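You operate a simulated robot arm through the tools that you are given. There is no shell and no other tool. Be economical: measure what you need, move in short steps, check, and stop when the job is done.

Carry out the task below with a simulated two-armed robot. There is one attempt and no reset: what you move stays moved.

JOB
When the black charger shows FULL, shelve the brown battery and put the teal one on charge in bay 2.
Fine: its socket is off while the flat plug moves, on again last; move the plug before you put the full battery on the upper shelf. Set down upright: what you pick out.

The check looks at the end state, three seconds after you hand in, the way a careful person would. Anything else that was tipped, shoved, dropped, spilled or broken makes it a failure.

ROBOT AND FRAMES
Two 7-joint arms with fingered hands on one trunk that stands fixed in place. Base frame: the origin is at the foot of the trunk, x ahead of it, y to its left, z up; the work surface is at about z = 0.8. Lengths are in m, angles in degrees, forces in N, time in s.
The left shoulder is at [0.07, 0.142, 1.339], the right one opposite. With the tool pointing down near the work surface each hand reaches from about 0.1 to 0.72 m from the base axis, measured 20 degrees to its own side. Payload 3.6 kg a hand.
The tool frame of a hand sits at the grasp point between the pads (the TCP): z along the fingers, y along the line on which they close. The tips reach 0.025 m beyond it. Largest opening 0.088 m; the body of the gripper starts 0.029 m behind the TCP. The gripper is a hand of 5 fingers: y runs from the thumb to the fingers, the wrist lies at [-0.013, -0.097, -0.162] in the tool frame, and closing takes about 1.5 s.
Orientation is told as [roll, pitch, yaw] about the base's x, y, z axes, in that order, counted from this pose: with the fingers straight down and the wrist toward the robot, the tool's x, y and z point along [0, 1, 0], [1, 0, 0] and [0, 0, -1] of the base frame.

CONTROLS
- The arms move only by the tool jog_arm. It takes "left_commands", "right_commands" or both (then of equal length, played together; a hand with none holds still); each is one flat list of numbers, 6 for each row, row after row: the shift along the base's x, y, z in m, then the turn, a rotation vector about the base's x, y, z in degrees. In form: [dx, dy, dz, rx, ry, rz, dx, dy, dz, rx, ry, rz, ...]. A call has 1 to 8 rows; each row is the pose to reach, as a shift and turn from the pose commanded when the call began. "left_hand" and "right_hand" are, for a hand that has rows, the closure, from 0 (fully open) to 1 (shut), set as the call begins (left out, the last holds). Each row takes 0.2 s and may step no farther than 0.05 m and 8.6 degrees from the row before; otherwise, or with a gripper value out of range, the whole call is refused. A pose out of reach is approached as far as the arm can. The call stops where the force on the tool passes 40 N (or 10 N more than at its start, if that is more) or the arm is blocked; 0.2 s more then pass. Each finger travels about 0.072 m/s and halts on what it meets, pressing with about 26 N; the grip force reading is that of the motor and also rises with nothing between the fingers. The clock runs only during rows and for 0.2 s after the last one: add rows that repeat a pose to give the fingers time. The reply holds the time, the measured pose of the TCP, the force on the tool along the base axes, the opening and the grip force, in the units named above and with some noise, with the torque about the TCP (base axes, N m) and any sound that the robot's microphone picked up.
- Cameras (640 x 400 px; columns grow to the right, rows downward): "scene" is now at [0.1238, 0.0418, 1.5648]; the picture's right is [0.51, -0.86, 0.00], its down [-0.53, -0.31, -0.79] and it looks along [0.68, 0.40, -0.61] (base axes); focal length 214 px, centre (320, 200). "left" rides on the left gripper at [-0.059, -0.079, -0.105] in its tool frame; the picture's right is [-0.73, -0.32, 0.61], its down [0.62, -0.68, 0.38] and it looks along [0.29, 0.66, 0.70] (tool axes); focal length 234 px, centre (320, 200). "right" rides on the right gripper at [0.059, -0.079, -0.105] in its tool frame; the picture's right is [-0.73, 0.32, -0.61], its down [-0.62, -0.68, 0.38] and it looks along [-0.29, 0.66, 0.70] (tool axes); focal length 234 px, centre (320, 200). There is no depth. A picture from a camera that has moved, and an enlarged one, comes with that camera's place and axes in the base frame and with its lens.
- snapshot(camera): a new picture of that camera. It takes no simulated time.
- raise_lower(by): slides the trunk up (or, below 0, down) by that many m; the arms and the scene camera ride with it, the base frame stays. It gives what a move gives, with no picture.
- set_grasp(shape, hand): the hand has 5 fingers and takes this shape, open, in about a second: jaw (thumb against the fingers, like two jaws); tri (thumb and two fingers); tip (a fingertip pinch); poke (one finger out to press); point (the index stretched); flat (the hand flat); cup (the hand cupped); fist (a fist). The gripper value then closes the fingers along that shape, each until it touches; the sizes above hold for jaw. It gives what a move gives, with no picture.
- turn_head(pan, tilt): turns the head with the scene camera to pan (to the left, within 86 degrees either way) and tilt (down, from -29 to 69), counted from straight ahead of the robot. It gives what a move gives.
- close_up(camera, box): a new picture of the part [left, top, right, bottom] of that camera's present view, enlarged. It takes no simulated time.
- sign_off(): hands the job in; it is judged then, once.

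Go step by step. Nothing tells you positions but the pictures and the camera data: compare them with the known pose of the tool, close in by small moves and look again before you grip or let go. The budget is 120 turns and 74 pictures, counting those below and the enlarged ones. Unless the task says otherwise, let go and move clear before handing in, and close with one line.

The tools are called after "Request:" as a command line: name --argument value ..., lists and objects as JSON in quotes. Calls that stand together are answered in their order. jog_arm: Moves the arms, as the interface text tells. Its arguments: {"type":"object","properties":{"left_commands":{"type":"array","items":{"type":"number"}},"left_hand":{"type":"number"},"right_commands":{"type":"array","items":{"type":"number"}},"right_hand":{"type":"number"}},"required":[]} The other tools are called the same way: raise_lower (by) slides the trunk up or down; set_grasp (shape, hand) gives the hand a shape; turn_head (pan, tilt) turns the head that bears the scene camera; snapshot (camera) takes a picture; close_up (camera, box) takes an enlarged picture of a part of a camera's view; sign_off () hands the job in.

At the start:

```text
clock: 0.0
left_tcp_pos: [0.3329, 0.4402, 1.5271]
left_tool_rot: [-0.1, -0.1, 0.2]
left_force: [-0.4, -0.5, 0.1]
left_torque: [-0.01, 0.0, 0.01]
left_grip_width: 0.0876
left_gripper_force: 0.1
left_shape: jaw
right_tcp_pos: [0.4786, 0.027, 1.4846]
right_tool_rot: [0.0, -0.1, 0.0]
right_force: [-0.4, -0.2, -0.2]
right_torque: [-0.03, 0.04, 0.02]
right_grip_width: 0.0877
right_gripper_force: 0.1
right_shape: jaw
trunk travel left (down, up): [-0.875, 0.065]
head pan, tilt: [30.6, 37.8]
```

scene: 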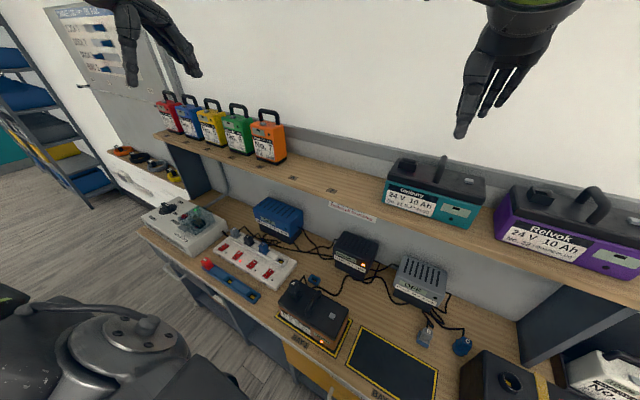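
right: 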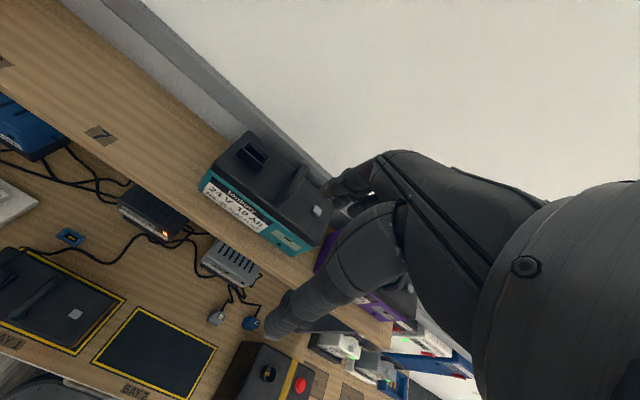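
left: 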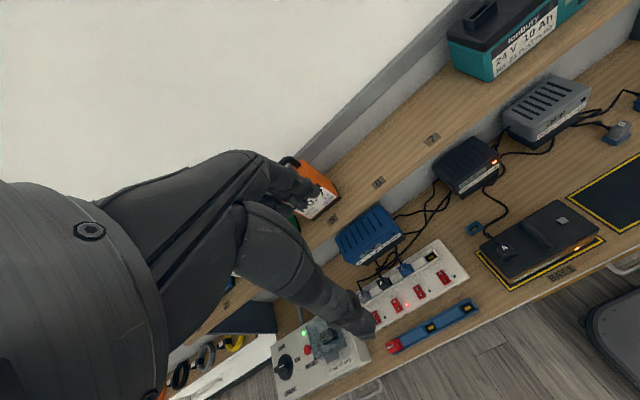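

I see a bench with chargers, a power strip, a brown battery in bay 1, an empty bay 2, and the teal and purple batteries on the upper shelf. I'll look closer at the details first.

Request:
close_up --camera "scene" --box '[130, 190, 320, 310]'

Request:
close_up --camera "scene" --box '[270, 220, 490, 360]'

Request:
close_up --camera "scene" --box '[370, 140, 640, 300]'

Request:
turn_head --pan 0 --tilt 45

```text
3.33 times, centred on (225, 250) of scene
camera zoom: at [0.1238, 0.0418, 1.5648], right [0.51, -0.86, 0.0], down [-0.53, -0.31, -0.79], along [0.68, 0.4, -0.61], focal length 715 px, centre (637, 33)
```

zoom: 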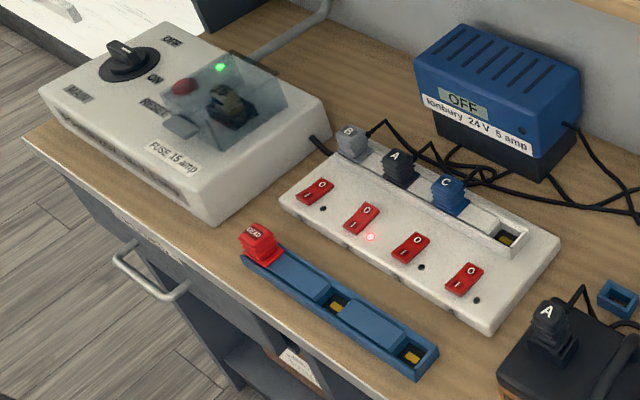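

```text
2.86 times, centred on (380, 290) of scene
camera zoom: at [0.1238, 0.0418, 1.5648], right [0.51, -0.86, 0.0], down [-0.53, -0.31, -0.79], along [0.68, 0.4, -0.61], focal length 613 px, centre (149, -57)
```

zoom: 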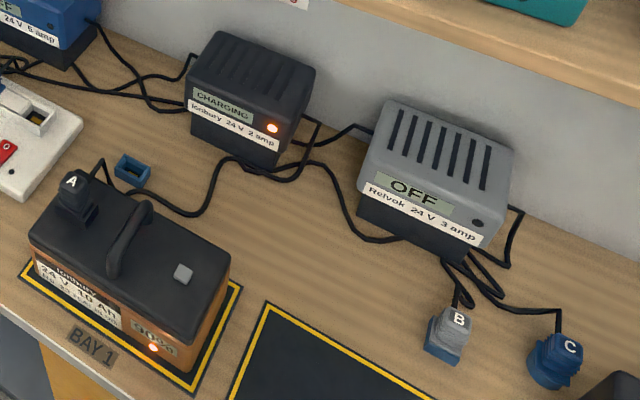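

```text
2.37 times, centred on (505, 220) of scene
camera zoom: at [0.1238, 0.0418, 1.5648], right [0.51, -0.86, 0.0], down [-0.53, -0.31, -0.79], along [0.68, 0.4, -0.61], focal length 508 px, centre (-118, 153)
```

zoom: 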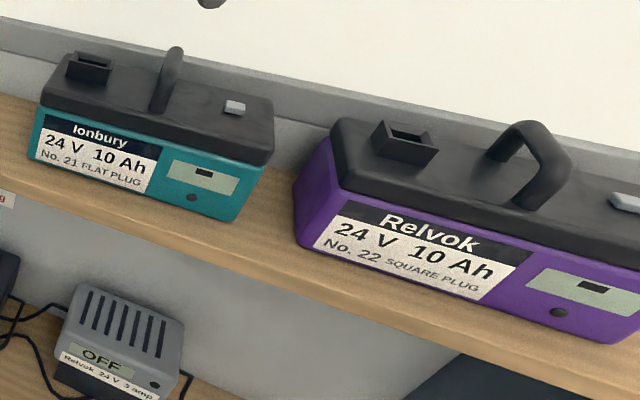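

```text
clock: 1.0
left_tcp_pos: [0.3311, 0.4404, 1.5275]
left_tool_rot: [-0.1, -0.2, 0.1]
left_force: [-0.2, 0.2, -0.5]
left_torque: [0.01, -0.03, -0.01]
left_grip_width: 0.0876
left_gripper_force: 0.0
left_shape: jaw
right_tcp_pos: [0.4788, 0.0289, 1.4851]
right_tool_rot: [0.0, -0.2, 0.0]
right_force: [-0.7, 0.7, 0.2]
right_torque: [-0.02, 0.02, 0.03]
right_grip_width: 0.0876
right_gripper_force: 0.1
right_shape: jaw
trunk travel left (down, up): [-0.875, 0.065]
head pan, tilt: [0.0, 45.0]
```

Black charger is "CHARGING"; plug A sits in the brown battery. I'll check the other notices and the view from here.

Request:
snapshot --camera "scene"

Request:
close_up --camera "left" --box '[260, 180, 480, 320]'

Request:
close_up --camera "left" --box '[420, 60, 640, 290]'

Request:
turn_head --pan 55 --tilt 20

```text
67 pictures are left
camera scene: at [0.1306, -0.002, 1.5543], right [0.0, -1.0, 0.0], down [-0.71, 0.0, -0.71], along [0.71, 0.0, -0.71], focal length 214 px, centre (320, 200)
```

scene: 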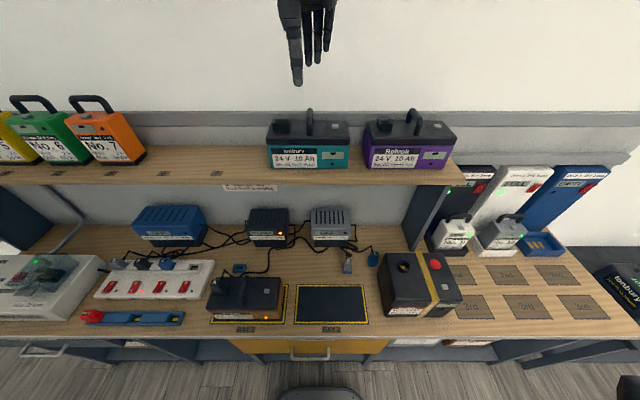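

```text
2.86 times, centred on (370, 250) of left
camera zoom: at [0.253, 0.3815, 1.6311], right [-0.32, -0.73, -0.61], down [-0.68, 0.62, -0.38], along [0.66, 0.29, -0.7], focal length 669 px, centre (177, 57)
```

zoom: 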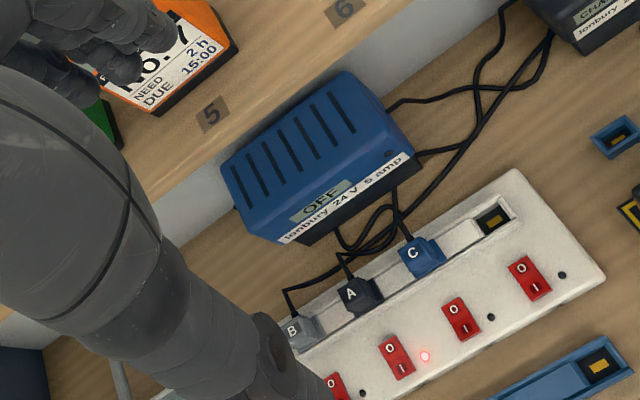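

```text
1.74 times, centred on (530, 175) of left
camera zoom: at [0.253, 0.3815, 1.6311], right [-0.32, -0.73, -0.61], down [-0.68, 0.62, -0.38], along [0.66, 0.29, -0.7], focal length 407 px, centre (-45, 244)
```

zoom: 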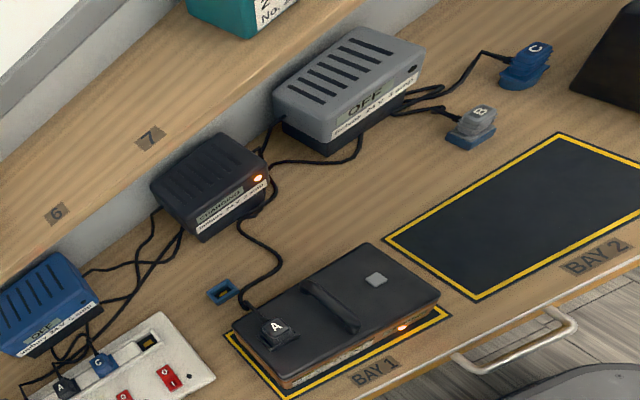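

```text
clock: 2.2
left_tcp_pos: [0.3322, 0.44, 1.5271]
left_tool_rot: [-0.1, 0.0, 0.1]
left_force: [0.3, -0.8, -0.5]
left_torque: [-0.01, -0.01, 0.0]
left_grip_width: 0.0877
left_gripper_force: 0.2
left_shape: jaw
right_tcp_pos: [0.4783, 0.028, 1.4855]
right_tool_rot: [0.1, -0.1, 0.0]
right_force: [-0.4, 0.8, 0.6]
right_torque: [-0.02, 0.01, -0.04]
right_grip_width: 0.0876
right_gripper_force: 0.1
right_shape: jaw
trunk travel left (down, up): [-0.875, 0.065]
head pan, tilt: [55.0, 20.0]
```

Request:
snapshot --camera "scene"

Request:
turn_head --pan 20 --tilt 40

```text
64 pictures are left
camera scene: at [0.1028, 0.074, 1.5929], right [0.82, -0.57, 0.0], down [-0.2, -0.28, -0.94], along [0.54, 0.77, -0.34], focal length 214 px, centre (320, 200)
```

scene: 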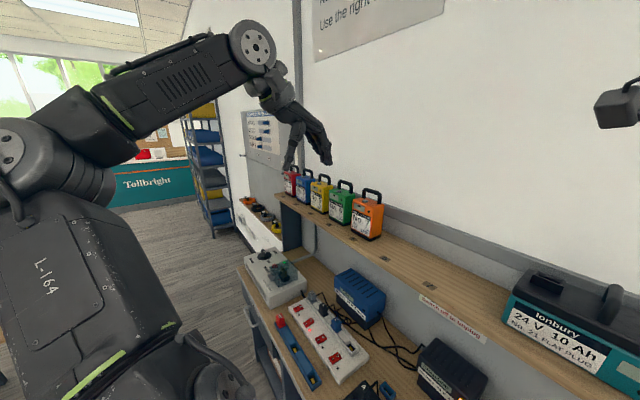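

```text
clock: 3.2
left_tcp_pos: [0.3305, 0.44, 1.5275]
left_tool_rot: [-0.1, -0.2, 0.0]
left_force: [0.0, 0.6, -0.7]
left_torque: [0.0, 0.04, 0.0]
left_grip_width: 0.0877
left_gripper_force: 0.1
left_shape: jaw
right_tcp_pos: [0.4785, 0.0292, 1.4854]
right_tool_rot: [-0.1, 0.0, 0.0]
right_force: [0.7, -0.1, -0.1]
right_torque: [0.01, -0.01, -0.02]
right_grip_width: 0.0877
right_gripper_force: 0.1
right_shape: jaw
trunk travel left (down, up): [-0.875, 0.065]
head pan, tilt: [20.0, 40.0]
```

A sign is on the wall; I'll read it.

Request:
close_up --camera "scene" --box '[180, 140, 480, 330]'

Request:
turn_head --pan 30 --tilt -10

Request:
snapshot --camera "scene"

```text
2.11 times, centred on (330, 235) of scene
camera zoom: at [0.1291, 0.027, 1.5616], right [0.34, -0.94, 0.0], down [-0.6, -0.22, -0.77], along [0.72, 0.26, -0.64], focal length 452 px, centre (299, 126)
```

zoom: 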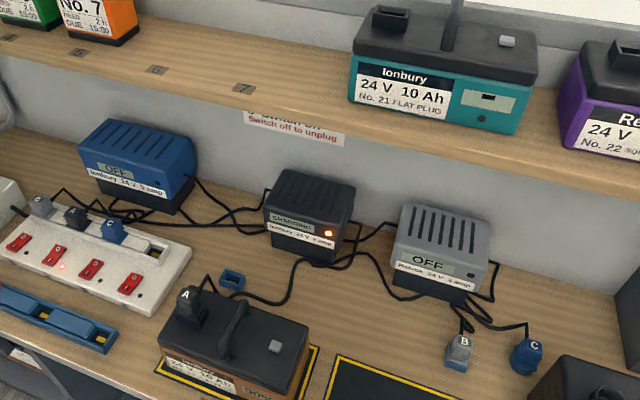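

```text
clock: 4.4
left_tcp_pos: [0.3308, 0.4394, 1.5275]
left_tool_rot: [-0.1, -0.1, 0.1]
left_force: [-0.5, 0.4, -1.0]
left_torque: [0.02, -0.01, 0.0]
left_grip_width: 0.088
left_gripper_force: 0.0
left_shape: jaw
right_tcp_pos: [0.4786, 0.0283, 1.486]
right_tool_rot: [0.1, -0.1, 0.1]
right_force: [-0.3, 0.2, -0.1]
right_torque: [-0.02, -0.04, 0.0]
right_grip_width: 0.0875
right_gripper_force: 0.1
right_shape: jaw
trunk travel left (down, up): [-0.875, 0.065]
head pan, tilt: [30.0, -10.0]
```

```text
62 pictures are left
camera scene: at [0.1224, 0.04, 1.6404], right [0.5, -0.87, 0.0], down [0.15, 0.09, -0.98], along [0.85, 0.49, 0.17], focal length 214 px, centre (320, 200)
```

scene: 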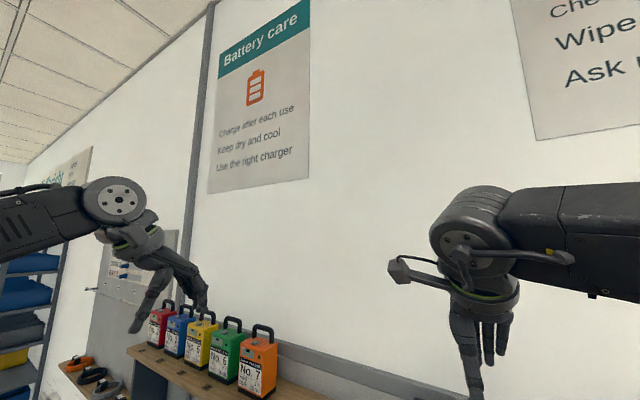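

The signs are general advice only. I'll bring the right hand above the teal battery with its fingers turned to close along y, since its handle runs front to back, while the charger finishes.

Request:
jog_arm --right_commands '[0, 0, 0, 0, 0, 8.5, 0, 0, 0, 0, 0, 17, 0, 0, 0, 0, 0, 25.5, 0, 0, 0, 0, 0, 34, 0, 0, 0, 0, 0, 42.5, 0, 0, 0, 0, 0, 51, 0, 0, 0, 0, 0, 59.5, 0, 0, 0, 0, 0, 68]'

Request:
jog_arm --right_commands '[0.02, 0, 0, 0, 0, 8, 0.04, 0, 0, 0, 0, 16, 0.06, 0, 0, 0, 0, 22]'

Request:
turn_head --pan 10 --tilt 35

Request:
snapshot --camera "scene"

Request:
snapshot --camera "right"

```text
clock: 6.2
left_tcp_pos: [0.3318, 0.4398, 1.527]
left_tool_rot: [0.0, -0.1, 0.1]
left_force: [-0.4, -0.1, 0.0]
left_torque: [0.01, 0.02, -0.01]
left_grip_width: 0.0876
left_gripper_force: 0.0
left_shape: jaw
right_tcp_pos: [0.4421, 0.0399, 1.4665]
right_tool_rot: [0.1, -0.3, 67.7]
right_force: [-0.3, -0.5, -0.2]
right_torque: [0.01, 0.0, -0.01]
right_grip_width: 0.0877
right_gripper_force: 0.1
right_shape: jaw
right hand out of reach, approached as far as the arm can: row 8
trunk travel left (down, up): [-0.875, 0.065]
head pan, tilt: [30.0, -10.0]
```

```text
clock: 7.0
left_tcp_pos: [0.3313, 0.4413, 1.5277]
left_tool_rot: [-0.1, -0.2, 0.0]
left_force: [0.7, -0.2, -0.4]
left_torque: [0.0, 0.01, 0.03]
left_grip_width: 0.0878
left_gripper_force: 0.0
left_shape: jaw
right_tcp_pos: [0.3458, 0.0807, 1.4173]
right_tool_rot: [0.0, -0.7, 88.4]
right_force: [-0.5, 0.1, 0.4]
right_torque: [0.0, 0.01, 0.0]
right_grip_width: 0.0877
right_gripper_force: 0.0
right_shape: jaw
right hand out of reach, approached as far as the arm can: row 1, 2, 3
trunk travel left (down, up): [-0.875, 0.065]
head pan, tilt: [30.0, -10.0]
```

```text
clock: 8.1
left_tcp_pos: [0.3312, 0.4412, 1.5272]
left_tool_rot: [-0.1, -0.1, 0.1]
left_force: [-0.6, 0.0, 0.0]
left_torque: [0.0, 0.04, 0.0]
left_grip_width: 0.0875
left_gripper_force: 0.0
left_shape: jaw
right_tcp_pos: [0.3458, 0.0804, 1.4174]
right_tool_rot: [0.1, -0.6, 88.2]
right_force: [0.6, -0.4, 0.0]
right_torque: [-0.02, 0.02, 0.03]
right_grip_width: 0.0875
right_gripper_force: 0.0
right_shape: jaw
trunk travel left (down, up): [-0.875, 0.065]
head pan, tilt: [10.0, 35.0]
```

```text
61 pictures are left
camera scene: at [0.136, 0.0132, 1.5692], right [0.17, -0.98, 0.0], down [-0.56, -0.1, -0.82], along [0.81, 0.14, -0.57], focal length 214 px, centre (320, 200)
```

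scene: 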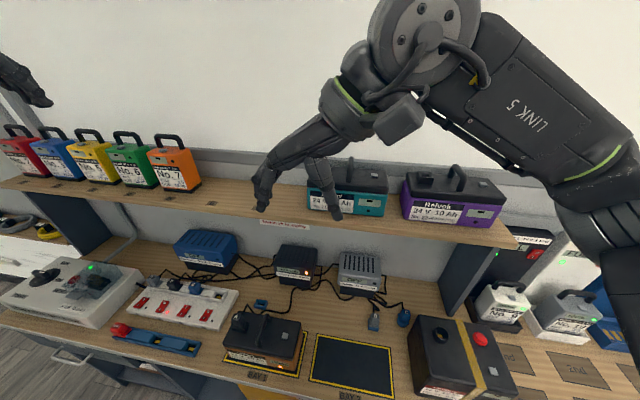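

```text
60 pictures are left
camera right: at [0.2841, 0.0013, 1.5203], right [0.74, 0.29, 0.61], down [0.6, -0.7, -0.39], along [0.31, 0.65, -0.69], focal length 234 px, centre (320, 200)
```

right: 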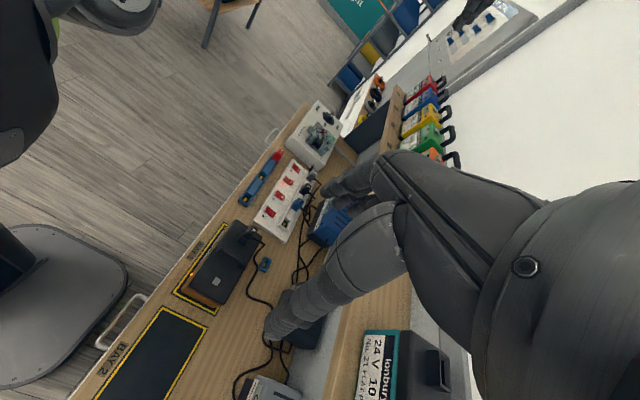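

The right arm hit its joint limits at this height. I'll raise the trunk and lower the hand relative to the shoulder, short of the shelf, to see what it can reach.

Request:
raise_lower --by 0.06

Request:
jog_arm --right_commands '[0, 0, -0.04, 0, 0, 0, 0.0, 0, -0.08, 0, 0, 0, 0, 0, -0.12, 0, 0, 0]'

```text
clock: 9.1
left_tcp_pos: [0.3331, 0.4395, 1.5867]
left_tool_rot: [-0.1, -0.2, 0.1]
left_force: [-0.1, -0.4, -0.6]
left_torque: [-0.03, -0.02, -0.01]
left_grip_width: 0.0876
left_gripper_force: 0.1
left_shape: jaw
right_tcp_pos: [0.345, 0.0794, 1.476]
right_tool_rot: [0.1, -0.6, 88.1]
right_force: [0.2, 0.0, 0.6]
right_torque: [0.0, 0.0, -0.02]
right_grip_width: 0.0872
right_gripper_force: 0.0
right_shape: jaw
trunk travel left (down, up): [-0.935, 0.005]
head pan, tilt: [10.0, 35.0]
```

```text
clock: 9.9
left_tcp_pos: [0.3324, 0.4398, 1.5873]
left_tool_rot: [0.0, -0.1, 0.1]
left_force: [0.2, 0.0, -0.4]
left_torque: [-0.02, -0.03, 0.0]
left_grip_width: 0.0876
left_gripper_force: 0.2
left_shape: jaw
right_tcp_pos: [0.3477, 0.0805, 1.3559]
right_tool_rot: [-0.1, -0.6, 88.3]
right_force: [-0.4, 0.3, 0.1]
right_torque: [0.03, -0.01, 0.02]
right_grip_width: 0.0874
right_gripper_force: 0.1
right_shape: jaw
trunk travel left (down, up): [-0.935, 0.005]
head pan, tilt: [10.0, 35.0]
```

Request:
jog_arm --right_commands '[0.04, -0.01, 0, 0, 0, 0, 0.08, -0.02, 0, 0, 0, 0, 0.12, -0.03, 0, 0, 0, 0, 0.16, -0.04, 0, 0, 0, 0, 0.19, -0.05, 0, 0, 0, 0]'

Request:
snapshot --camera "scene"

```text
clock: 11.1
left_tcp_pos: [0.3305, 0.4406, 1.587]
left_tool_rot: [-0.1, -0.1, 0.1]
left_force: [-0.5, 0.5, -0.2]
left_torque: [-0.01, -0.02, -0.01]
left_grip_width: 0.0877
left_gripper_force: 0.0
left_shape: jaw
right_tcp_pos: [0.3601, 0.076, 1.3604]
right_tool_rot: [0.0, -0.6, 87.8]
right_force: [0.3, 0.3, 0.2]
right_torque: [0.01, 0.05, 0.03]
right_grip_width: 0.0878
right_gripper_force: 0.0
right_shape: jaw
right hand out of reach, approached as far as the arm can: row 1, 2, 3, 4, 5
trunk travel left (down, up): [-0.935, 0.005]
head pan, tilt: [10.0, 35.0]
```

```text
59 pictures are left
camera scene: at [0.1363, 0.0131, 1.6291], right [0.17, -0.98, 0.0], down [-0.57, -0.1, -0.82], along [0.81, 0.14, -0.57], focal length 214 px, centre (320, 200)
```

scene: 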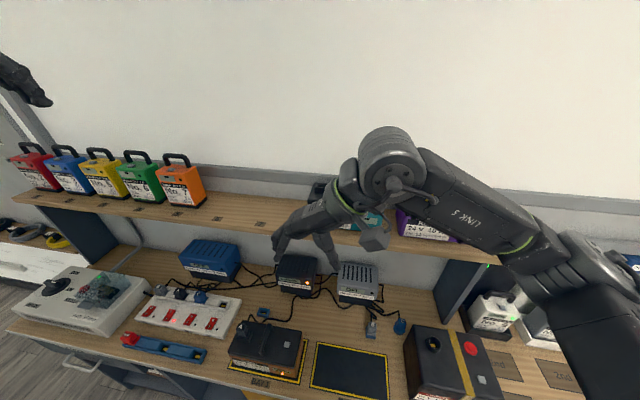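

The yaw-90 grip cannot reach that far. The handle looks about 0.07 m long front to back, so I'll go back to yaw 0 and straddle it instead, moving above the teal battery to look.

Request:
jog_arm --right_commands '[0, 0, 0.02, 0, 0, -8.5, 0, 0, 0.03, 0, 0, -17, 0, 0, 0.05, 0, 0, -25.5, 0, 0, 0.07, 0, 0, -34, 0, 0, 0.08, 0, 0, -42.5, 0, 0, 0.08, 0, 0, -51, 0, 0, 0.08, 0, 0, -59.5, 0, 0, 0.08, 0, 0, -68]'

Request:
jog_arm --right_commands '[0.02, -0.01, 0.02, 0, 0, -7, 0.04, -0.02, 0.03, 0, 0, -14, 0.06, -0.03, 0.03, 0, 0, -20]'

Request:
snapshot --camera "right"

```text
clock: 12.9
left_tcp_pos: [0.3293, 0.4418, 1.5881]
left_tool_rot: [0.0, -0.1, 0.1]
left_force: [0.3, -0.4, -0.1]
left_torque: [0.0, 0.0, 0.03]
left_grip_width: 0.0876
left_gripper_force: 0.0
left_shape: jaw
right_tcp_pos: [0.3583, 0.0748, 1.4417]
right_tool_rot: [-0.1, -0.6, 20.1]
right_force: [-0.4, -0.1, 0.6]
right_torque: [0.0, -0.01, 0.02]
right_grip_width: 0.0877
right_gripper_force: 0.1
right_shape: jaw
trunk travel left (down, up): [-0.935, 0.005]
head pan, tilt: [10.0, 35.0]
```

```text
clock: 13.7
left_tcp_pos: [0.3318, 0.441, 1.587]
left_tool_rot: [-0.1, 0.1, 0.2]
left_force: [0.8, -0.5, 0.5]
left_torque: [-0.02, 0.01, 0.01]
left_grip_width: 0.0876
left_gripper_force: 0.1
left_shape: jaw
right_tcp_pos: [0.4213, 0.0417, 1.4725]
right_tool_rot: [0.0, -0.6, 0.0]
right_force: [0.2, 0.3, -0.2]
right_torque: [-0.01, 0.01, 0.02]
right_grip_width: 0.0876
right_gripper_force: 0.0
right_shape: jaw
trunk travel left (down, up): [-0.935, 0.005]
head pan, tilt: [10.0, 35.0]
```

```text
58 pictures are left
camera right: at [0.3411, 0.0998, 1.5765], right [0.32, -0.73, 0.61], down [-0.68, -0.62, -0.39], along [0.66, -0.29, -0.69], focal length 234 px, centre (320, 200)
```

right: 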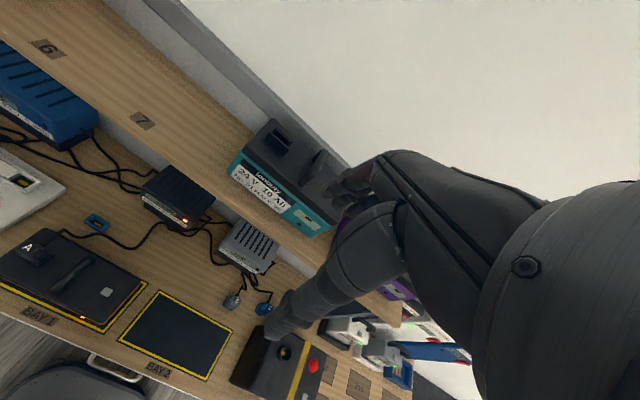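

Request:
close_up --camera "right" --box '[210, 100, 370, 250]'

Request:
close_up --camera "right" --box '[0, 150, 250, 390]'

```text
2.67 times, centred on (290, 175) of right
camera zoom: at [0.3411, 0.0998, 1.5765], right [0.32, -0.73, 0.61], down [-0.68, -0.62, -0.39], along [0.66, -0.29, -0.69], focal length 624 px, centre (400, 267)
```

zoom: 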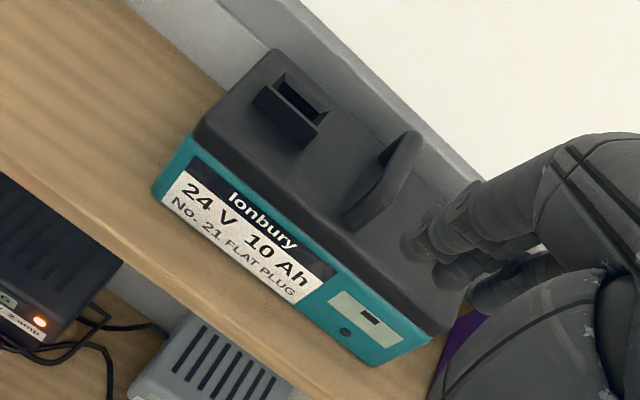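

```text
1.67 times, centred on (125, 270) of right
camera zoom: at [0.3411, 0.0998, 1.5765], right [0.32, -0.73, 0.61], down [-0.68, -0.62, -0.39], along [0.66, -0.29, -0.69], focal length 390 px, centre (645, 83)
```

zoom: 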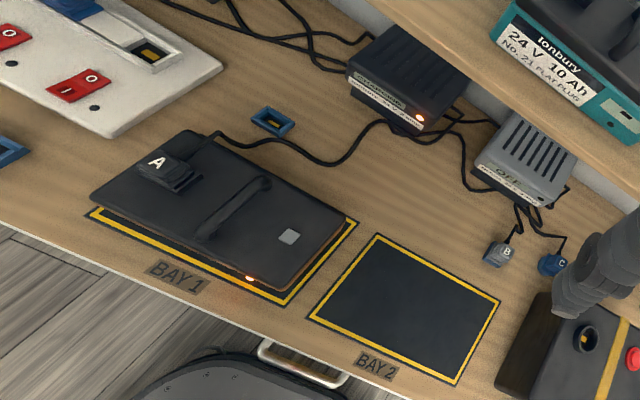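

Teal is about 0.20 x 0.095 m, centred near x=0.637, y=0.028, with the shelf at z≈1.208, the lid top at ≈1.30 and the handle top at ≈1.345. The handle spans about 0.07 m in x, so I'll hover over it with the straddle pose.

Request:
jog_arm --right_commands '[0.045, -0.004, 0, 0, 0, 0, 0.09, -0.008, 0, 0, 0, 0, 0.135, -0.012, 0, 0, 0, 0, 0.175, -0.014, 0, 0, 0, 0, 0.216, -0.014, 0, 0, 0, 0, 0.216, -0.014, -0.04, 0, 0, 0, 0.216, -0.014, -0.04, 0, 0, 0]'

Request:
snapshot --camera "scene"

Request:
snapshot --camera "right"

```text
clock: 15.3
left_tcp_pos: [0.3315, 0.4383, 1.5882]
left_tool_rot: [0.1, 0.0, 0.0]
left_force: [1.6, 0.4, -0.4]
left_torque: [0.05, 0.02, -0.01]
left_grip_width: 0.0878
left_gripper_force: 0.0
left_shape: jaw
right_tcp_pos: [0.6378, 0.0283, 1.4344]
right_tool_rot: [0.2, -0.6, 0.1]
right_force: [0.5, 0.8, -0.3]
right_torque: [-0.01, 0.0, -0.02]
right_grip_width: 0.0879
right_gripper_force: 0.0
right_shape: jaw
trunk travel left (down, up): [-0.935, 0.005]
head pan, tilt: [10.0, 35.0]
```

```text
55 pictures are left
camera scene: at [0.1353, 0.0117, 1.6292], right [0.17, -0.98, 0.0], down [-0.56, -0.1, -0.82], along [0.81, 0.14, -0.57], focal length 214 px, centre (320, 200)
```

scene: 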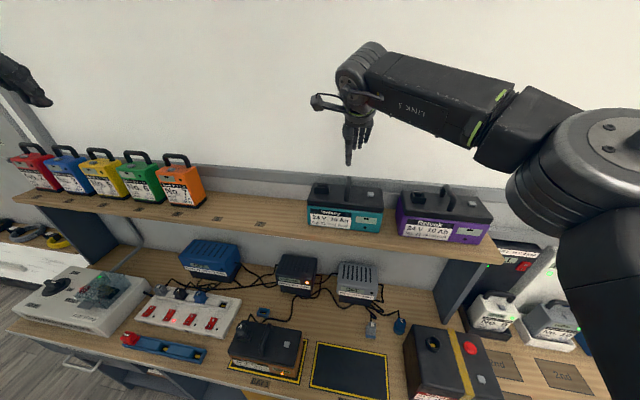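

```text
54 pictures are left
camera right: at [0.556, 0.0861, 1.5375], right [0.32, -0.73, 0.61], down [-0.67, -0.63, -0.39], along [0.67, -0.29, -0.69], focal length 234 px, centre (320, 200)
```

right: 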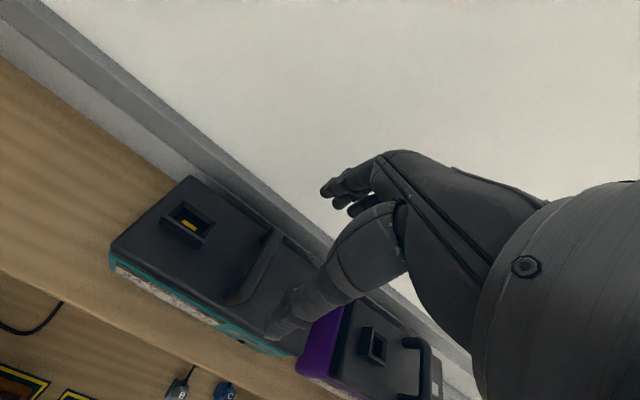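

Request:
close_up --camera "right" --box '[100, 160, 340, 360]'

Request:
close_up --camera "scene" --box '[280, 110, 420, 250]'

```text
2.00 times, centred on (220, 260) of right
camera zoom: at [0.556, 0.0861, 1.5375], right [0.32, -0.73, 0.61], down [-0.67, -0.63, -0.39], along [0.67, -0.29, -0.69], focal length 468 px, centre (520, 80)
```

zoom: 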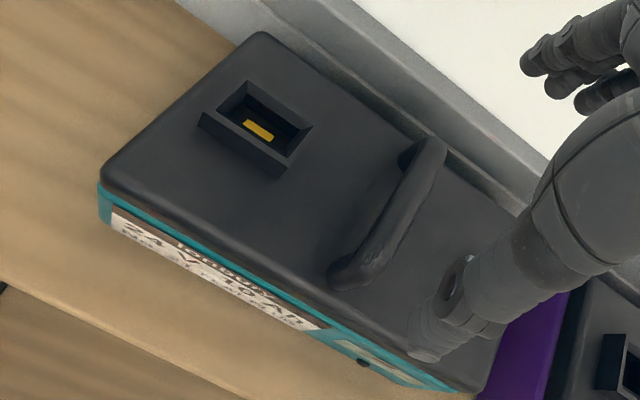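

```text
2.86 times, centred on (350, 180) of scene
camera zoom: at [0.1353, 0.0117, 1.6292], right [0.17, -0.98, 0.0], down [-0.56, -0.1, -0.82], along [0.81, 0.14, -0.57], focal length 613 px, centre (234, 257)
```

zoom: 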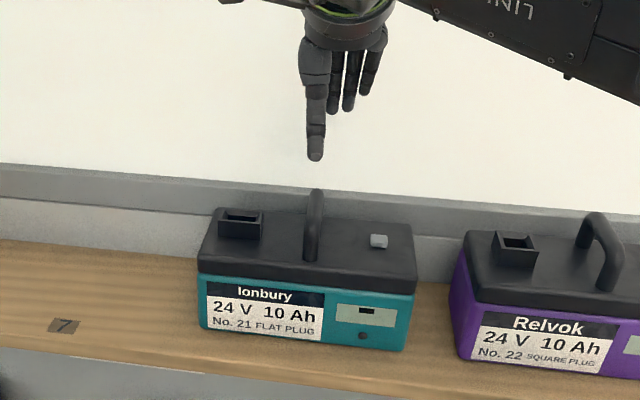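

Alignment looks good: the thumb tip projects where it should and the handle lies at x 0.60–0.675, y≈0.027. I'll descend around the handle.

Request:
jog_arm --right_commands '[0.0, -0.001, -0.03, 0, 0, 0, 0.0, -0.001, -0.06, 0, 0, 0, 0.0, -0.001, -0.07, 0, 0, 0]'

Request:
close_up --camera "scene" --box '[280, 110, 420, 250]'

Request:
snapshot --camera "right"

```text
clock: 16.1
left_tcp_pos: [0.3323, 0.4395, 1.5875]
left_tool_rot: [0.0, -0.1, 0.1]
left_force: [0.6, 0.5, 0.0]
left_torque: [-0.02, -0.01, 0.01]
left_grip_width: 0.0877
left_gripper_force: 0.2
left_shape: jaw
right_tcp_pos: [0.6383, 0.0278, 1.3632]
right_tool_rot: [0.0, -0.6, 0.3]
right_force: [-0.5, -0.2, -0.2]
right_torque: [-0.03, 0.0, 0.04]
right_grip_width: 0.0879
right_gripper_force: 0.1
right_shape: jaw
trunk travel left (down, up): [-0.935, 0.005]
head pan, tilt: [10.0, 35.0]
```

```text
2.86 times, centred on (350, 180) of scene
camera zoom: at [0.1358, 0.0137, 1.6291], right [0.17, -0.98, 0.0], down [-0.56, -0.1, -0.82], along [0.81, 0.14, -0.57], focal length 613 px, centre (234, 257)
```

zoom: 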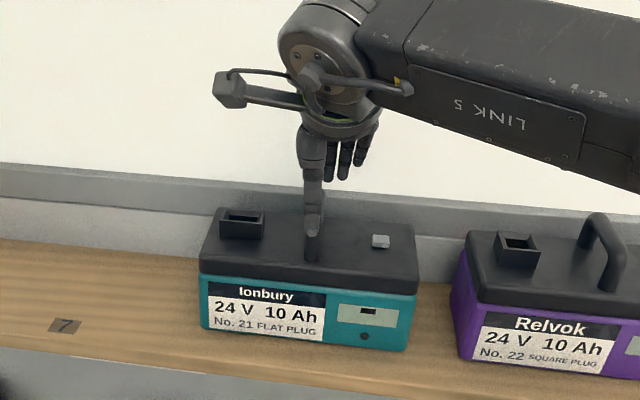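

```text
50 pictures are left
camera right: at [0.5575, 0.0856, 1.4663], right [0.32, -0.73, 0.61], down [-0.68, -0.63, -0.39], along [0.67, -0.29, -0.69], focal length 234 px, centre (320, 200)
```

right: 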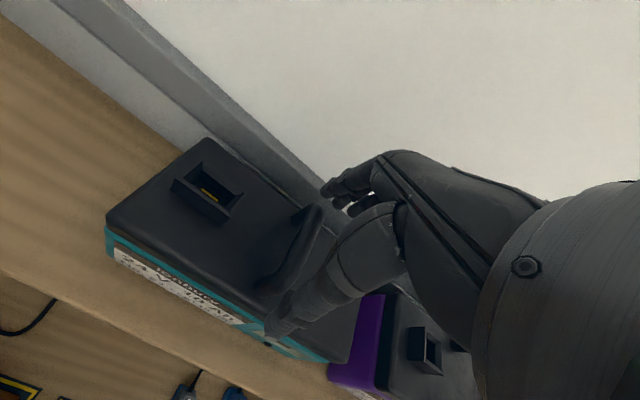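

The thumb is in line in front of the handle and the fingers are behind it. I'll descend the last bit and close.

Request:
jog_arm --right_commands '[0, 0, -0.01, 0, 0, 0, 0, 0, -0.02, 0, 0, 0, 0, 0, -0.027, 0, 0, 0]'

Request:
jog_arm --right_commands '[0, 0, 0, 0, 0, 0, 0, 0, 0, 0, 0, 0, 0, 0, 0, 0, 0, 0, 0, 0, 0, 0, 0, 0, 0, 0, 0, 0, 0, 0, 0, 0, 0, 0, 0, 0]' --right_hand 1

Request:
close_up --camera "right" --box '[100, 130, 420, 370]'

```text
clock: 16.9
left_tcp_pos: [0.3317, 0.442, 1.5861]
left_tool_rot: [-0.1, 0.0, 0.1]
left_force: [-0.4, 0.5, -0.9]
left_torque: [0.02, 0.02, 0.03]
left_grip_width: 0.0877
left_gripper_force: 0.0
left_shape: jaw
right_tcp_pos: [0.6364, 0.0293, 1.3349]
right_tool_rot: [0.0, -0.7, 0.1]
right_force: [3.3, 1.9, 3.6]
right_torque: [0.03, -0.24, 0.11]
right_grip_width: 0.0876
right_gripper_force: 0.1
right_shape: jaw
trunk travel left (down, up): [-0.935, 0.005]
head pan, tilt: [10.0, 35.0]
```

```text
clock: 18.3
left_tcp_pos: [0.3318, 0.4404, 1.5865]
left_tool_rot: [-0.2, 0.0, 0.1]
left_force: [0.6, -0.7, -0.2]
left_torque: [0.01, 0.02, -0.01]
left_grip_width: 0.0877
left_gripper_force: 0.1
left_shape: jaw
right_tcp_pos: [0.6382, 0.0293, 1.3349]
right_tool_rot: [0.0, -0.6, 0.2]
right_force: [3.9, 1.0, 2.7]
right_torque: [-0.03, -0.07, -0.09]
right_grip_width: 0.0279
right_gripper_force: 26.3
right_shape: jaw
trunk travel left (down, up): [-0.935, 0.005]
head pan, tilt: [10.0, 35.0]
```

```text
1.67 times, centred on (260, 250) of right
camera zoom: at [0.5574, 0.0863, 1.4378], right [0.32, -0.73, 0.61], down [-0.68, -0.63, -0.39], along [0.66, -0.29, -0.69], focal length 390 px, centre (420, 117)
```

zoom: 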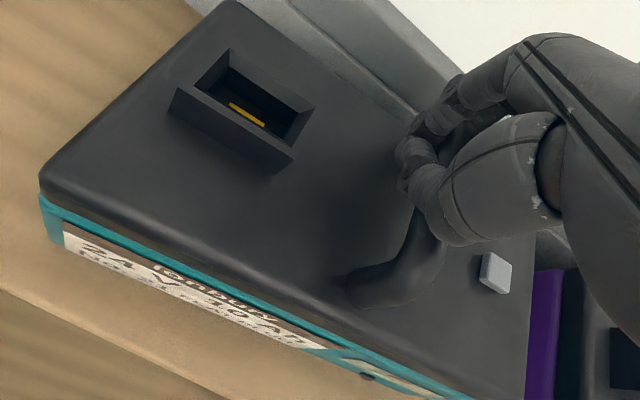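

Request:
close_up --camera "scene" --box '[290, 140, 400, 240]'

Request:
close_up --camera "right" --box '[280, 140, 400, 300]'

```text
4.00 times, centred on (345, 190) of scene
camera zoom: at [0.1374, 0.0134, 1.629], right [0.17, -0.98, 0.0], down [-0.57, -0.1, -0.82], along [0.81, 0.14, -0.57], focal length 858 px, centre (220, 240)
```

zoom: 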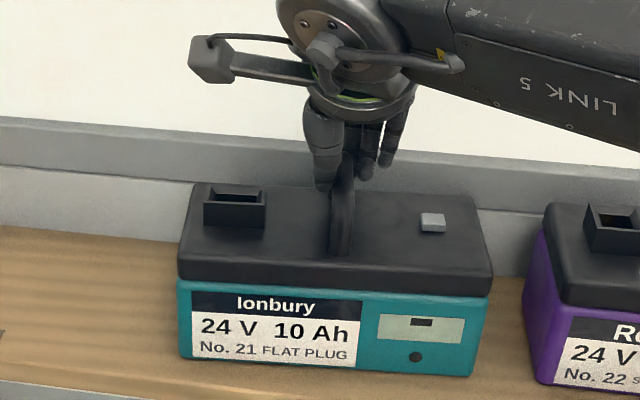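

```text
2.50 times, centred on (340, 220) of right
camera zoom: at [0.5574, 0.0863, 1.4378], right [0.32, -0.73, 0.61], down [-0.68, -0.63, -0.39], along [0.66, -0.29, -0.69], focal length 585 px, centre (270, 150)
```

zoom: 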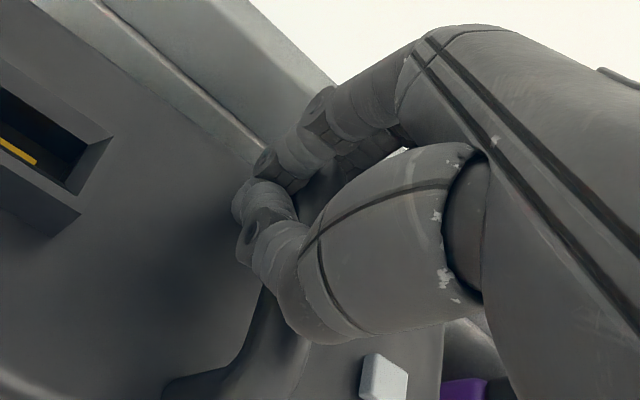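

The thumb slid left of the handle and the fingers went right, so this straddle grip is unsafe. I'll open, retreat straight up, then test a "handshake" orientation (closing along y, palm inward) with the left arm.

Request:
jog_arm --right_commands '[0, 0, 0, 0, 0, 0, 0, 0, 0, 0, 0, 0, 0, 0, 0, 0, 0, 0, 0, 0, 0, 0, 0, 0, 0, 0, 0, 0, 0, 0, 0, 0, 0, 0, 0, 0, 0, 0, 0.02, 0, 0, 0]' --right_hand 0

Request:
jog_arm --right_commands '[0, 0, 0.03, 0, 0, 0, 0, 0, 0.07, 0, 0, 0, 0, 0, 0.1, 0, 0, 0, -0.05, 0, 0.1, 0, 0, 0, -0.09, -0.03, 0.1, 0, 0, 0, -0.13, -0.06, 0.1, 0, 0, 0, -0.17, -0.09, 0.1, 0, 0, 0, -0.21, -0.12, 0.1, 0, 0, 0]' --left_commands '[0, 0, 0, 0, 0, 8.5, 0, 0, 0, 0, 0, 17, 0, 0, 0, 0, 0, 25.5, 0, 0, 0, 0, 0, 34, 0, 0, 0, 0, 0, 42.5, 0, 0, 0, 0, 0, 51, 0, 0, 0, 0, 0, 59.5, 0, 0, 0, 0, 0, 68]'

Request:
snapshot --camera "scene"

```text
clock: 19.9
left_tcp_pos: [0.3309, 0.4408, 1.587]
left_tool_rot: [-0.1, -0.1, 0.0]
left_force: [-0.4, -0.2, -0.3]
left_torque: [-0.03, 0.0, -0.05]
left_grip_width: 0.0876
left_gripper_force: 0.0
left_shape: jaw
right_tcp_pos: [0.6362, 0.0282, 1.3542]
right_tool_rot: [0.0, -0.7, 0.2]
right_force: [-0.7, 0.5, 0.1]
right_torque: [-0.05, 0.0, 0.01]
right_grip_width: 0.0876
right_gripper_force: 0.1
right_shape: jaw
trunk travel left (down, up): [-0.935, 0.005]
head pan, tilt: [10.0, 35.0]
```

```text
clock: 21.7
left_tcp_pos: [0.3486, 0.473, 1.5339]
left_tool_rot: [-0.5, -0.3, 67.9]
left_force: [0.5, 0.4, 0.6]
left_torque: [-0.01, -0.02, -0.01]
left_grip_width: 0.0877
left_gripper_force: 0.0
left_shape: jaw
left hand out of reach, approached as far as the arm can: row 6, 7, 8
right_tcp_pos: [0.4257, -0.0918, 1.4557]
right_tool_rot: [0.1, -0.6, 0.2]
right_force: [-1.4, -1.4, -0.1]
right_torque: [0.03, -0.06, 0.0]
right_grip_width: 0.088
right_gripper_force: 0.1
right_shape: jaw
trunk travel left (down, up): [-0.935, 0.005]
head pan, tilt: [10.0, 35.0]
```

```text
46 pictures are left
camera scene: at [0.1339, 0.011, 1.6293], right [0.17, -0.98, 0.0], down [-0.56, -0.1, -0.82], along [0.81, 0.14, -0.57], focal length 214 px, centre (320, 200)
```

scene: 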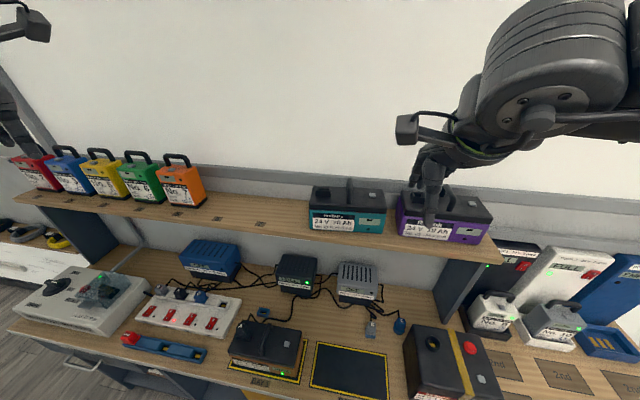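

Both LEDs are green now, so it has probably reached FULL. I'll continue the orientation test: tilt the left hand's fingers forward.

Request:
jog_arm --left_commands '[0, -0.03, -0.03, 0, -8.5, 0, 0, -0.06, -0.06, 0, -17, 0, 0, -0.1, -0.09, 0, -25.5, 0, 0.0, -0.13, -0.11, 0, -34, 0, 0.02, -0.16, -0.12, 0, -42.5, 0, 0.04, -0.19, -0.12, 0, -45, 0]'

Request:
close_up --camera "scene" --box '[220, 230, 400, 390]'

```text
clock: 23.1
left_tcp_pos: [0.4322, 0.279, 1.4346]
left_tool_rot: [-42.7, -15.3, 74.0]
left_force: [0.9, -0.2, -0.6]
left_torque: [0.02, 0.0, 0.01]
left_grip_width: 0.0879
left_gripper_force: 0.0
left_shape: jaw
left hand out of reach, approached as far as the arm can: row 4, 5, 6
right_tcp_pos: [0.4303, -0.093, 1.453]
right_tool_rot: [0.2, -0.6, 0.2]
right_force: [0.2, 0.3, -0.4]
right_torque: [0.01, 0.03, -0.02]
right_grip_width: 0.0876
right_gripper_force: 0.1
right_shape: jaw
trunk travel left (down, up): [-0.935, 0.005]
head pan, tilt: [10.0, 35.0]
```

```text
2.50 times, centred on (310, 310) of scene
camera zoom: at [0.1383, 0.0094, 1.6289], right [0.17, -0.98, 0.0], down [-0.57, -0.1, -0.82], along [0.81, 0.14, -0.57], focal length 536 px, centre (345, -75)
```

zoom: 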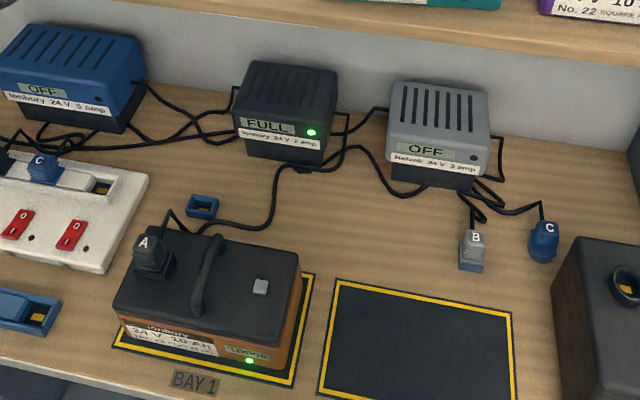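

The charger reads FULL. I'll move the right arm clear and see how far the left arm reaches toward the teal handle in this tilted pose.

Request:
jog_arm --right_commands '[-0.04, -0.04, 0, 0, 0, 0, -0.08, -0.08, 0, 0, 0, 0, -0.1, -0.12, 0, 0, 0, 0, -0.1, -0.16, 0, 0, 0, 0]'

Request:
jog_arm --left_commands '[0.02, -0.04, 0, 0, 0, 3, 0.04, -0.08, 0, 0, 0, 6, 0.06, -0.12, 0, 0, 0, 9, 0.08, -0.16, 0, 0, 0, 12, 0.1, -0.2, 0, 0, 0, 15, 0.12, -0.24, 0, 0, 0, 18]'

```text
refused: row 1 steps farther than a row can; nothing moved
```

```text
clock: 24.5
left_tcp_pos: [0.5199, 0.3179, 1.3944]
left_tool_rot: [-43.7, -12.0, 88.7]
left_force: [0.0, -0.3, -0.4]
left_torque: [-0.05, 0.01, 0.0]
left_grip_width: 0.088
left_gripper_force: 0.0
left_shape: jaw
left hand out of reach, approached as far as the arm can: row 1, 2, 3, 4, 5, 6
right_tcp_pos: [0.4297, -0.0896, 1.4541]
right_tool_rot: [0.0, -0.4, 0.2]
right_force: [-0.4, 0.0, 0.5]
right_torque: [-0.01, 0.03, 0.0]
right_grip_width: 0.0876
right_gripper_force: 0.1
right_shape: jaw
trunk travel left (down, up): [-0.935, 0.005]
head pan, tilt: [10.0, 35.0]
```

The left hand can hold that orientation but not across toward the teal battery. I'll try the other option: right hand with yaw +90, then fingers tilted forward.

Request:
jog_arm --right_commands '[-0.02, 0.02, -0.02, 0, 0, 8.5, -0.04, 0.04, -0.04, 0, 0, 17, -0.06, 0.06, -0.06, 0, 0, 25.5, -0.08, 0.08, -0.08, 0, 0, 34, -0.08, 0.1, -0.1, 0, 0, 42.5, -0.08, 0.12, -0.1, 0, 0, 51, -0.08, 0.14, -0.1, 0, 0, 59.5, -0.08, 0.16, -0.1, 0, 0, 68]'

Request:
jog_arm --right_commands '[0, 0, 0, 0, -8.5, 0, 0, 0, 0, 0, -17, 0, 0.02, 0, 0.0, 0, -25.5, 0, 0.04, 0, 0.0, 0, -34, 0, 0.06, 0, 0, 0, -42.5, 0]'

Request:
jog_arm --right_commands '[0.03, 0, 0, 0, 0, 4, 0.06, 0, 0.02, 0, 0, 8, 0.09, 0, 0.04, 0, 0, 12, 0.12, 0, 0.05, 0, 0, 16, 0.15, 0, 0.06, 0, 0, 20]'

```text
clock: 26.3
left_tcp_pos: [0.5185, 0.3195, 1.3939]
left_tool_rot: [-43.8, -12.1, 88.7]
left_force: [0.1, 0.8, -0.2]
left_torque: [0.01, -0.02, 0.0]
left_grip_width: 0.0879
left_gripper_force: 0.1
left_shape: jaw
right_tcp_pos: [0.3455, 0.0704, 1.3555]
right_tool_rot: [0.1, -0.6, 68.3]
right_force: [-0.6, 0.7, -0.5]
right_torque: [0.03, 0.01, 0.0]
right_grip_width: 0.0876
right_gripper_force: 0.0
right_shape: jaw
trunk travel left (down, up): [-0.935, 0.005]
head pan, tilt: [10.0, 35.0]
```

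```text
clock: 27.5
left_tcp_pos: [0.5177, 0.3179, 1.3942]
left_tool_rot: [-43.8, -12.0, 88.8]
left_force: [0.3, -0.7, 1.0]
left_torque: [0.02, 0.0, 0.0]
left_grip_width: 0.0877
left_gripper_force: 0.0
left_shape: jaw
right_tcp_pos: [0.4073, 0.0682, 1.3561]
right_tool_rot: [-40.7, -15.0, 74.1]
right_force: [0.8, 1.0, -0.2]
right_torque: [0.0, -0.04, -0.03]
right_grip_width: 0.0876
right_gripper_force: 0.0
right_shape: jaw
trunk travel left (down, up): [-0.935, 0.005]
head pan, tilt: [10.0, 35.0]
```

```text
clock: 28.7
left_tcp_pos: [0.5127, 0.3256, 1.3953]
left_tool_rot: [-44.0, -11.8, 88.7]
left_force: [-0.3, 0.7, 0.6]
left_torque: [0.0, -0.02, -0.02]
left_grip_width: 0.0881
left_gripper_force: 0.0
left_shape: jaw
right_tcp_pos: [0.5526, 0.0759, 1.4172]
right_tool_rot: [-40.7, -14.8, 94.2]
right_force: [-0.4, 0.3, 1.6]
right_torque: [0.02, -0.03, -0.03]
right_grip_width: 0.088
right_gripper_force: 0.1
right_shape: jaw
trunk travel left (down, up): [-0.935, 0.005]
head pan, tilt: [10.0, 35.0]
```

That works: the right hand closes along y at x=0.55. I'll level the closing axis and reduce the forward tilt as far as the arm allows.

Request:
jog_arm --right_commands '[0, -0.02, 0.01, -7.5, 0, 0, 0.0, -0.04, 0.02, -15, 0, 0, 0.01, -0.045, 0.02, -15, 0, 0]'

Request:
jog_arm --right_commands '[0.02, 0, 0, 0, 6, 0, 0.04, 0, 0, 0, 12, 0, 0.06, 0, 0, 0, 18, 0, 0.07, 0, 0, 0, 24, 0]'

```text
clock: 29.5
left_tcp_pos: [0.5188, 0.3192, 1.3933]
left_tool_rot: [-43.7, -12.0, 88.8]
left_force: [-0.7, 0.5, 0.5]
left_torque: [0.0, 0.03, -0.01]
left_grip_width: 0.0881
left_gripper_force: 0.1
left_shape: jaw
right_tcp_pos: [0.5677, 0.0229, 1.434]
right_tool_rot: [-39.5, -0.2, 94.0]
right_force: [0.0, 0.1, 0.0]
right_torque: [-0.03, 0.01, 0.04]
right_grip_width: 0.0881
right_gripper_force: 0.0
right_shape: jaw
trunk travel left (down, up): [-0.935, 0.005]
head pan, tilt: [10.0, 35.0]
```

```text
clock: 30.5
left_tcp_pos: [0.5181, 0.3179, 1.3946]
left_tool_rot: [-43.8, -12.0, 88.8]
left_force: [-0.2, -0.1, 0.0]
left_torque: [0.0, 0.0, -0.02]
left_grip_width: 0.0879
left_gripper_force: 0.1
left_shape: jaw
right_tcp_pos: [0.599, 0.0462, 1.4277]
right_tool_rot: [-15.7, -5.5, 94.5]
right_force: [-0.1, 0.1, -0.1]
right_torque: [0.01, -0.02, 0.04]
right_grip_width: 0.0878
right_gripper_force: 0.0
right_shape: jaw
right hand out of reach, approached as far as the arm can: row 1, 2, 3, 4
trunk travel left (down, up): [-0.935, 0.005]
head pan, tilt: [10.0, 35.0]
```

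Request:
jog_arm --right_commands '[0, 0, 0, 0, -7, 0, 0, 0, 0, 0, -14, 0, 0, 0, 0, 0, -14, 0]'

```text
clock: 31.3
left_tcp_pos: [0.5178, 0.3185, 1.3951]
left_tool_rot: [-43.8, -12.0, 88.8]
left_force: [-0.4, 0.1, 0.4]
left_torque: [0.04, -0.01, 0.03]
left_grip_width: 0.0881
left_gripper_force: 0.1
left_shape: jaw
right_tcp_pos: [0.5982, 0.048, 1.4281]
right_tool_rot: [-30.0, -4.4, 95.6]
right_force: [0.1, -0.5, -0.2]
right_torque: [-0.01, 0.01, -0.01]
right_grip_width: 0.088
right_gripper_force: 0.1
right_shape: jaw
trunk travel left (down, up): [-0.935, 0.005]
head pan, tilt: [10.0, 35.0]
```

Request:
jog_arm --right_commands '[0.015, -0.01, 0, -4, 0, -4, 0.03, -0.02, 0, -4, 0, -5, 0.037, -0.024, -0.01, -4, 0, -5, 0.037, -0.024, -0.015, -4, 0, -5]'

Request:
snapshot --camera "scene"

Request:
snapshot --camera "right"

```text
clock: 32.3
left_tcp_pos: [0.5174, 0.3161, 1.3948]
left_tool_rot: [-43.9, -12.0, 88.7]
left_force: [0.2, -0.3, -0.4]
left_torque: [-0.05, -0.04, 0.01]
left_grip_width: 0.0878
left_gripper_force: 0.0
left_shape: jaw
right_tcp_pos: [0.6079, 0.0439, 1.4021]
right_tool_rot: [-30.7, -3.7, 91.9]
right_force: [-0.1, -1.3, -0.3]
right_torque: [-0.02, 0.02, -0.02]
right_grip_width: 0.0881
right_gripper_force: 0.1
right_shape: jaw
right hand out of reach, approached as far as the arm can: row 1, 2, 3, 4
trunk travel left (down, up): [-0.935, 0.005]
head pan, tilt: [10.0, 35.0]
```

```text
44 pictures are left
camera scene: at [0.1361, 0.013, 1.6291], right [0.17, -0.98, 0.0], down [-0.56, -0.1, -0.82], along [0.81, 0.14, -0.57], focal length 214 px, centre (320, 200)
```

scene: 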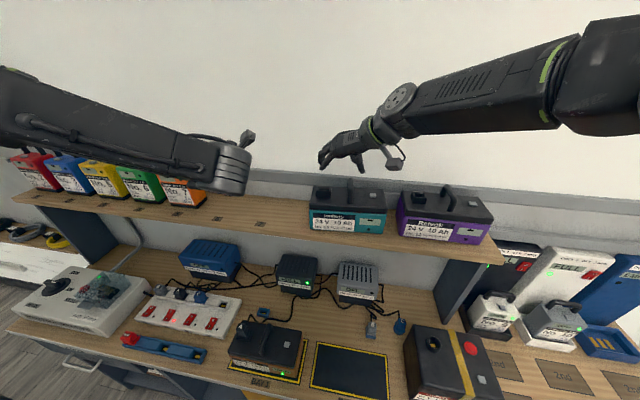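

```text
43 pictures are left
camera right: at [0.5065, -0.0429, 1.4561], right [0.3, 0.28, 0.91], down [0.75, -0.65, -0.05], along [0.58, 0.7, -0.41], focal length 234 px, centre (320, 200)
```

right: 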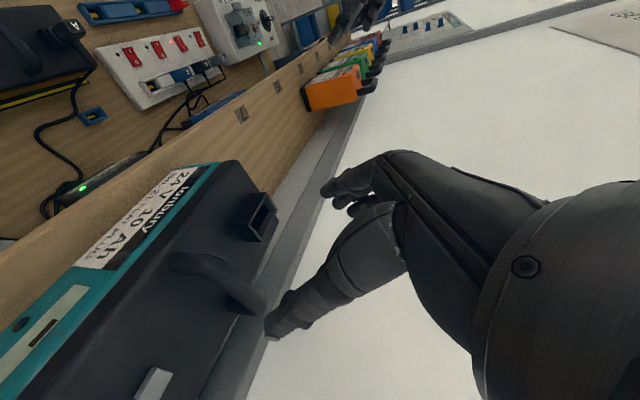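

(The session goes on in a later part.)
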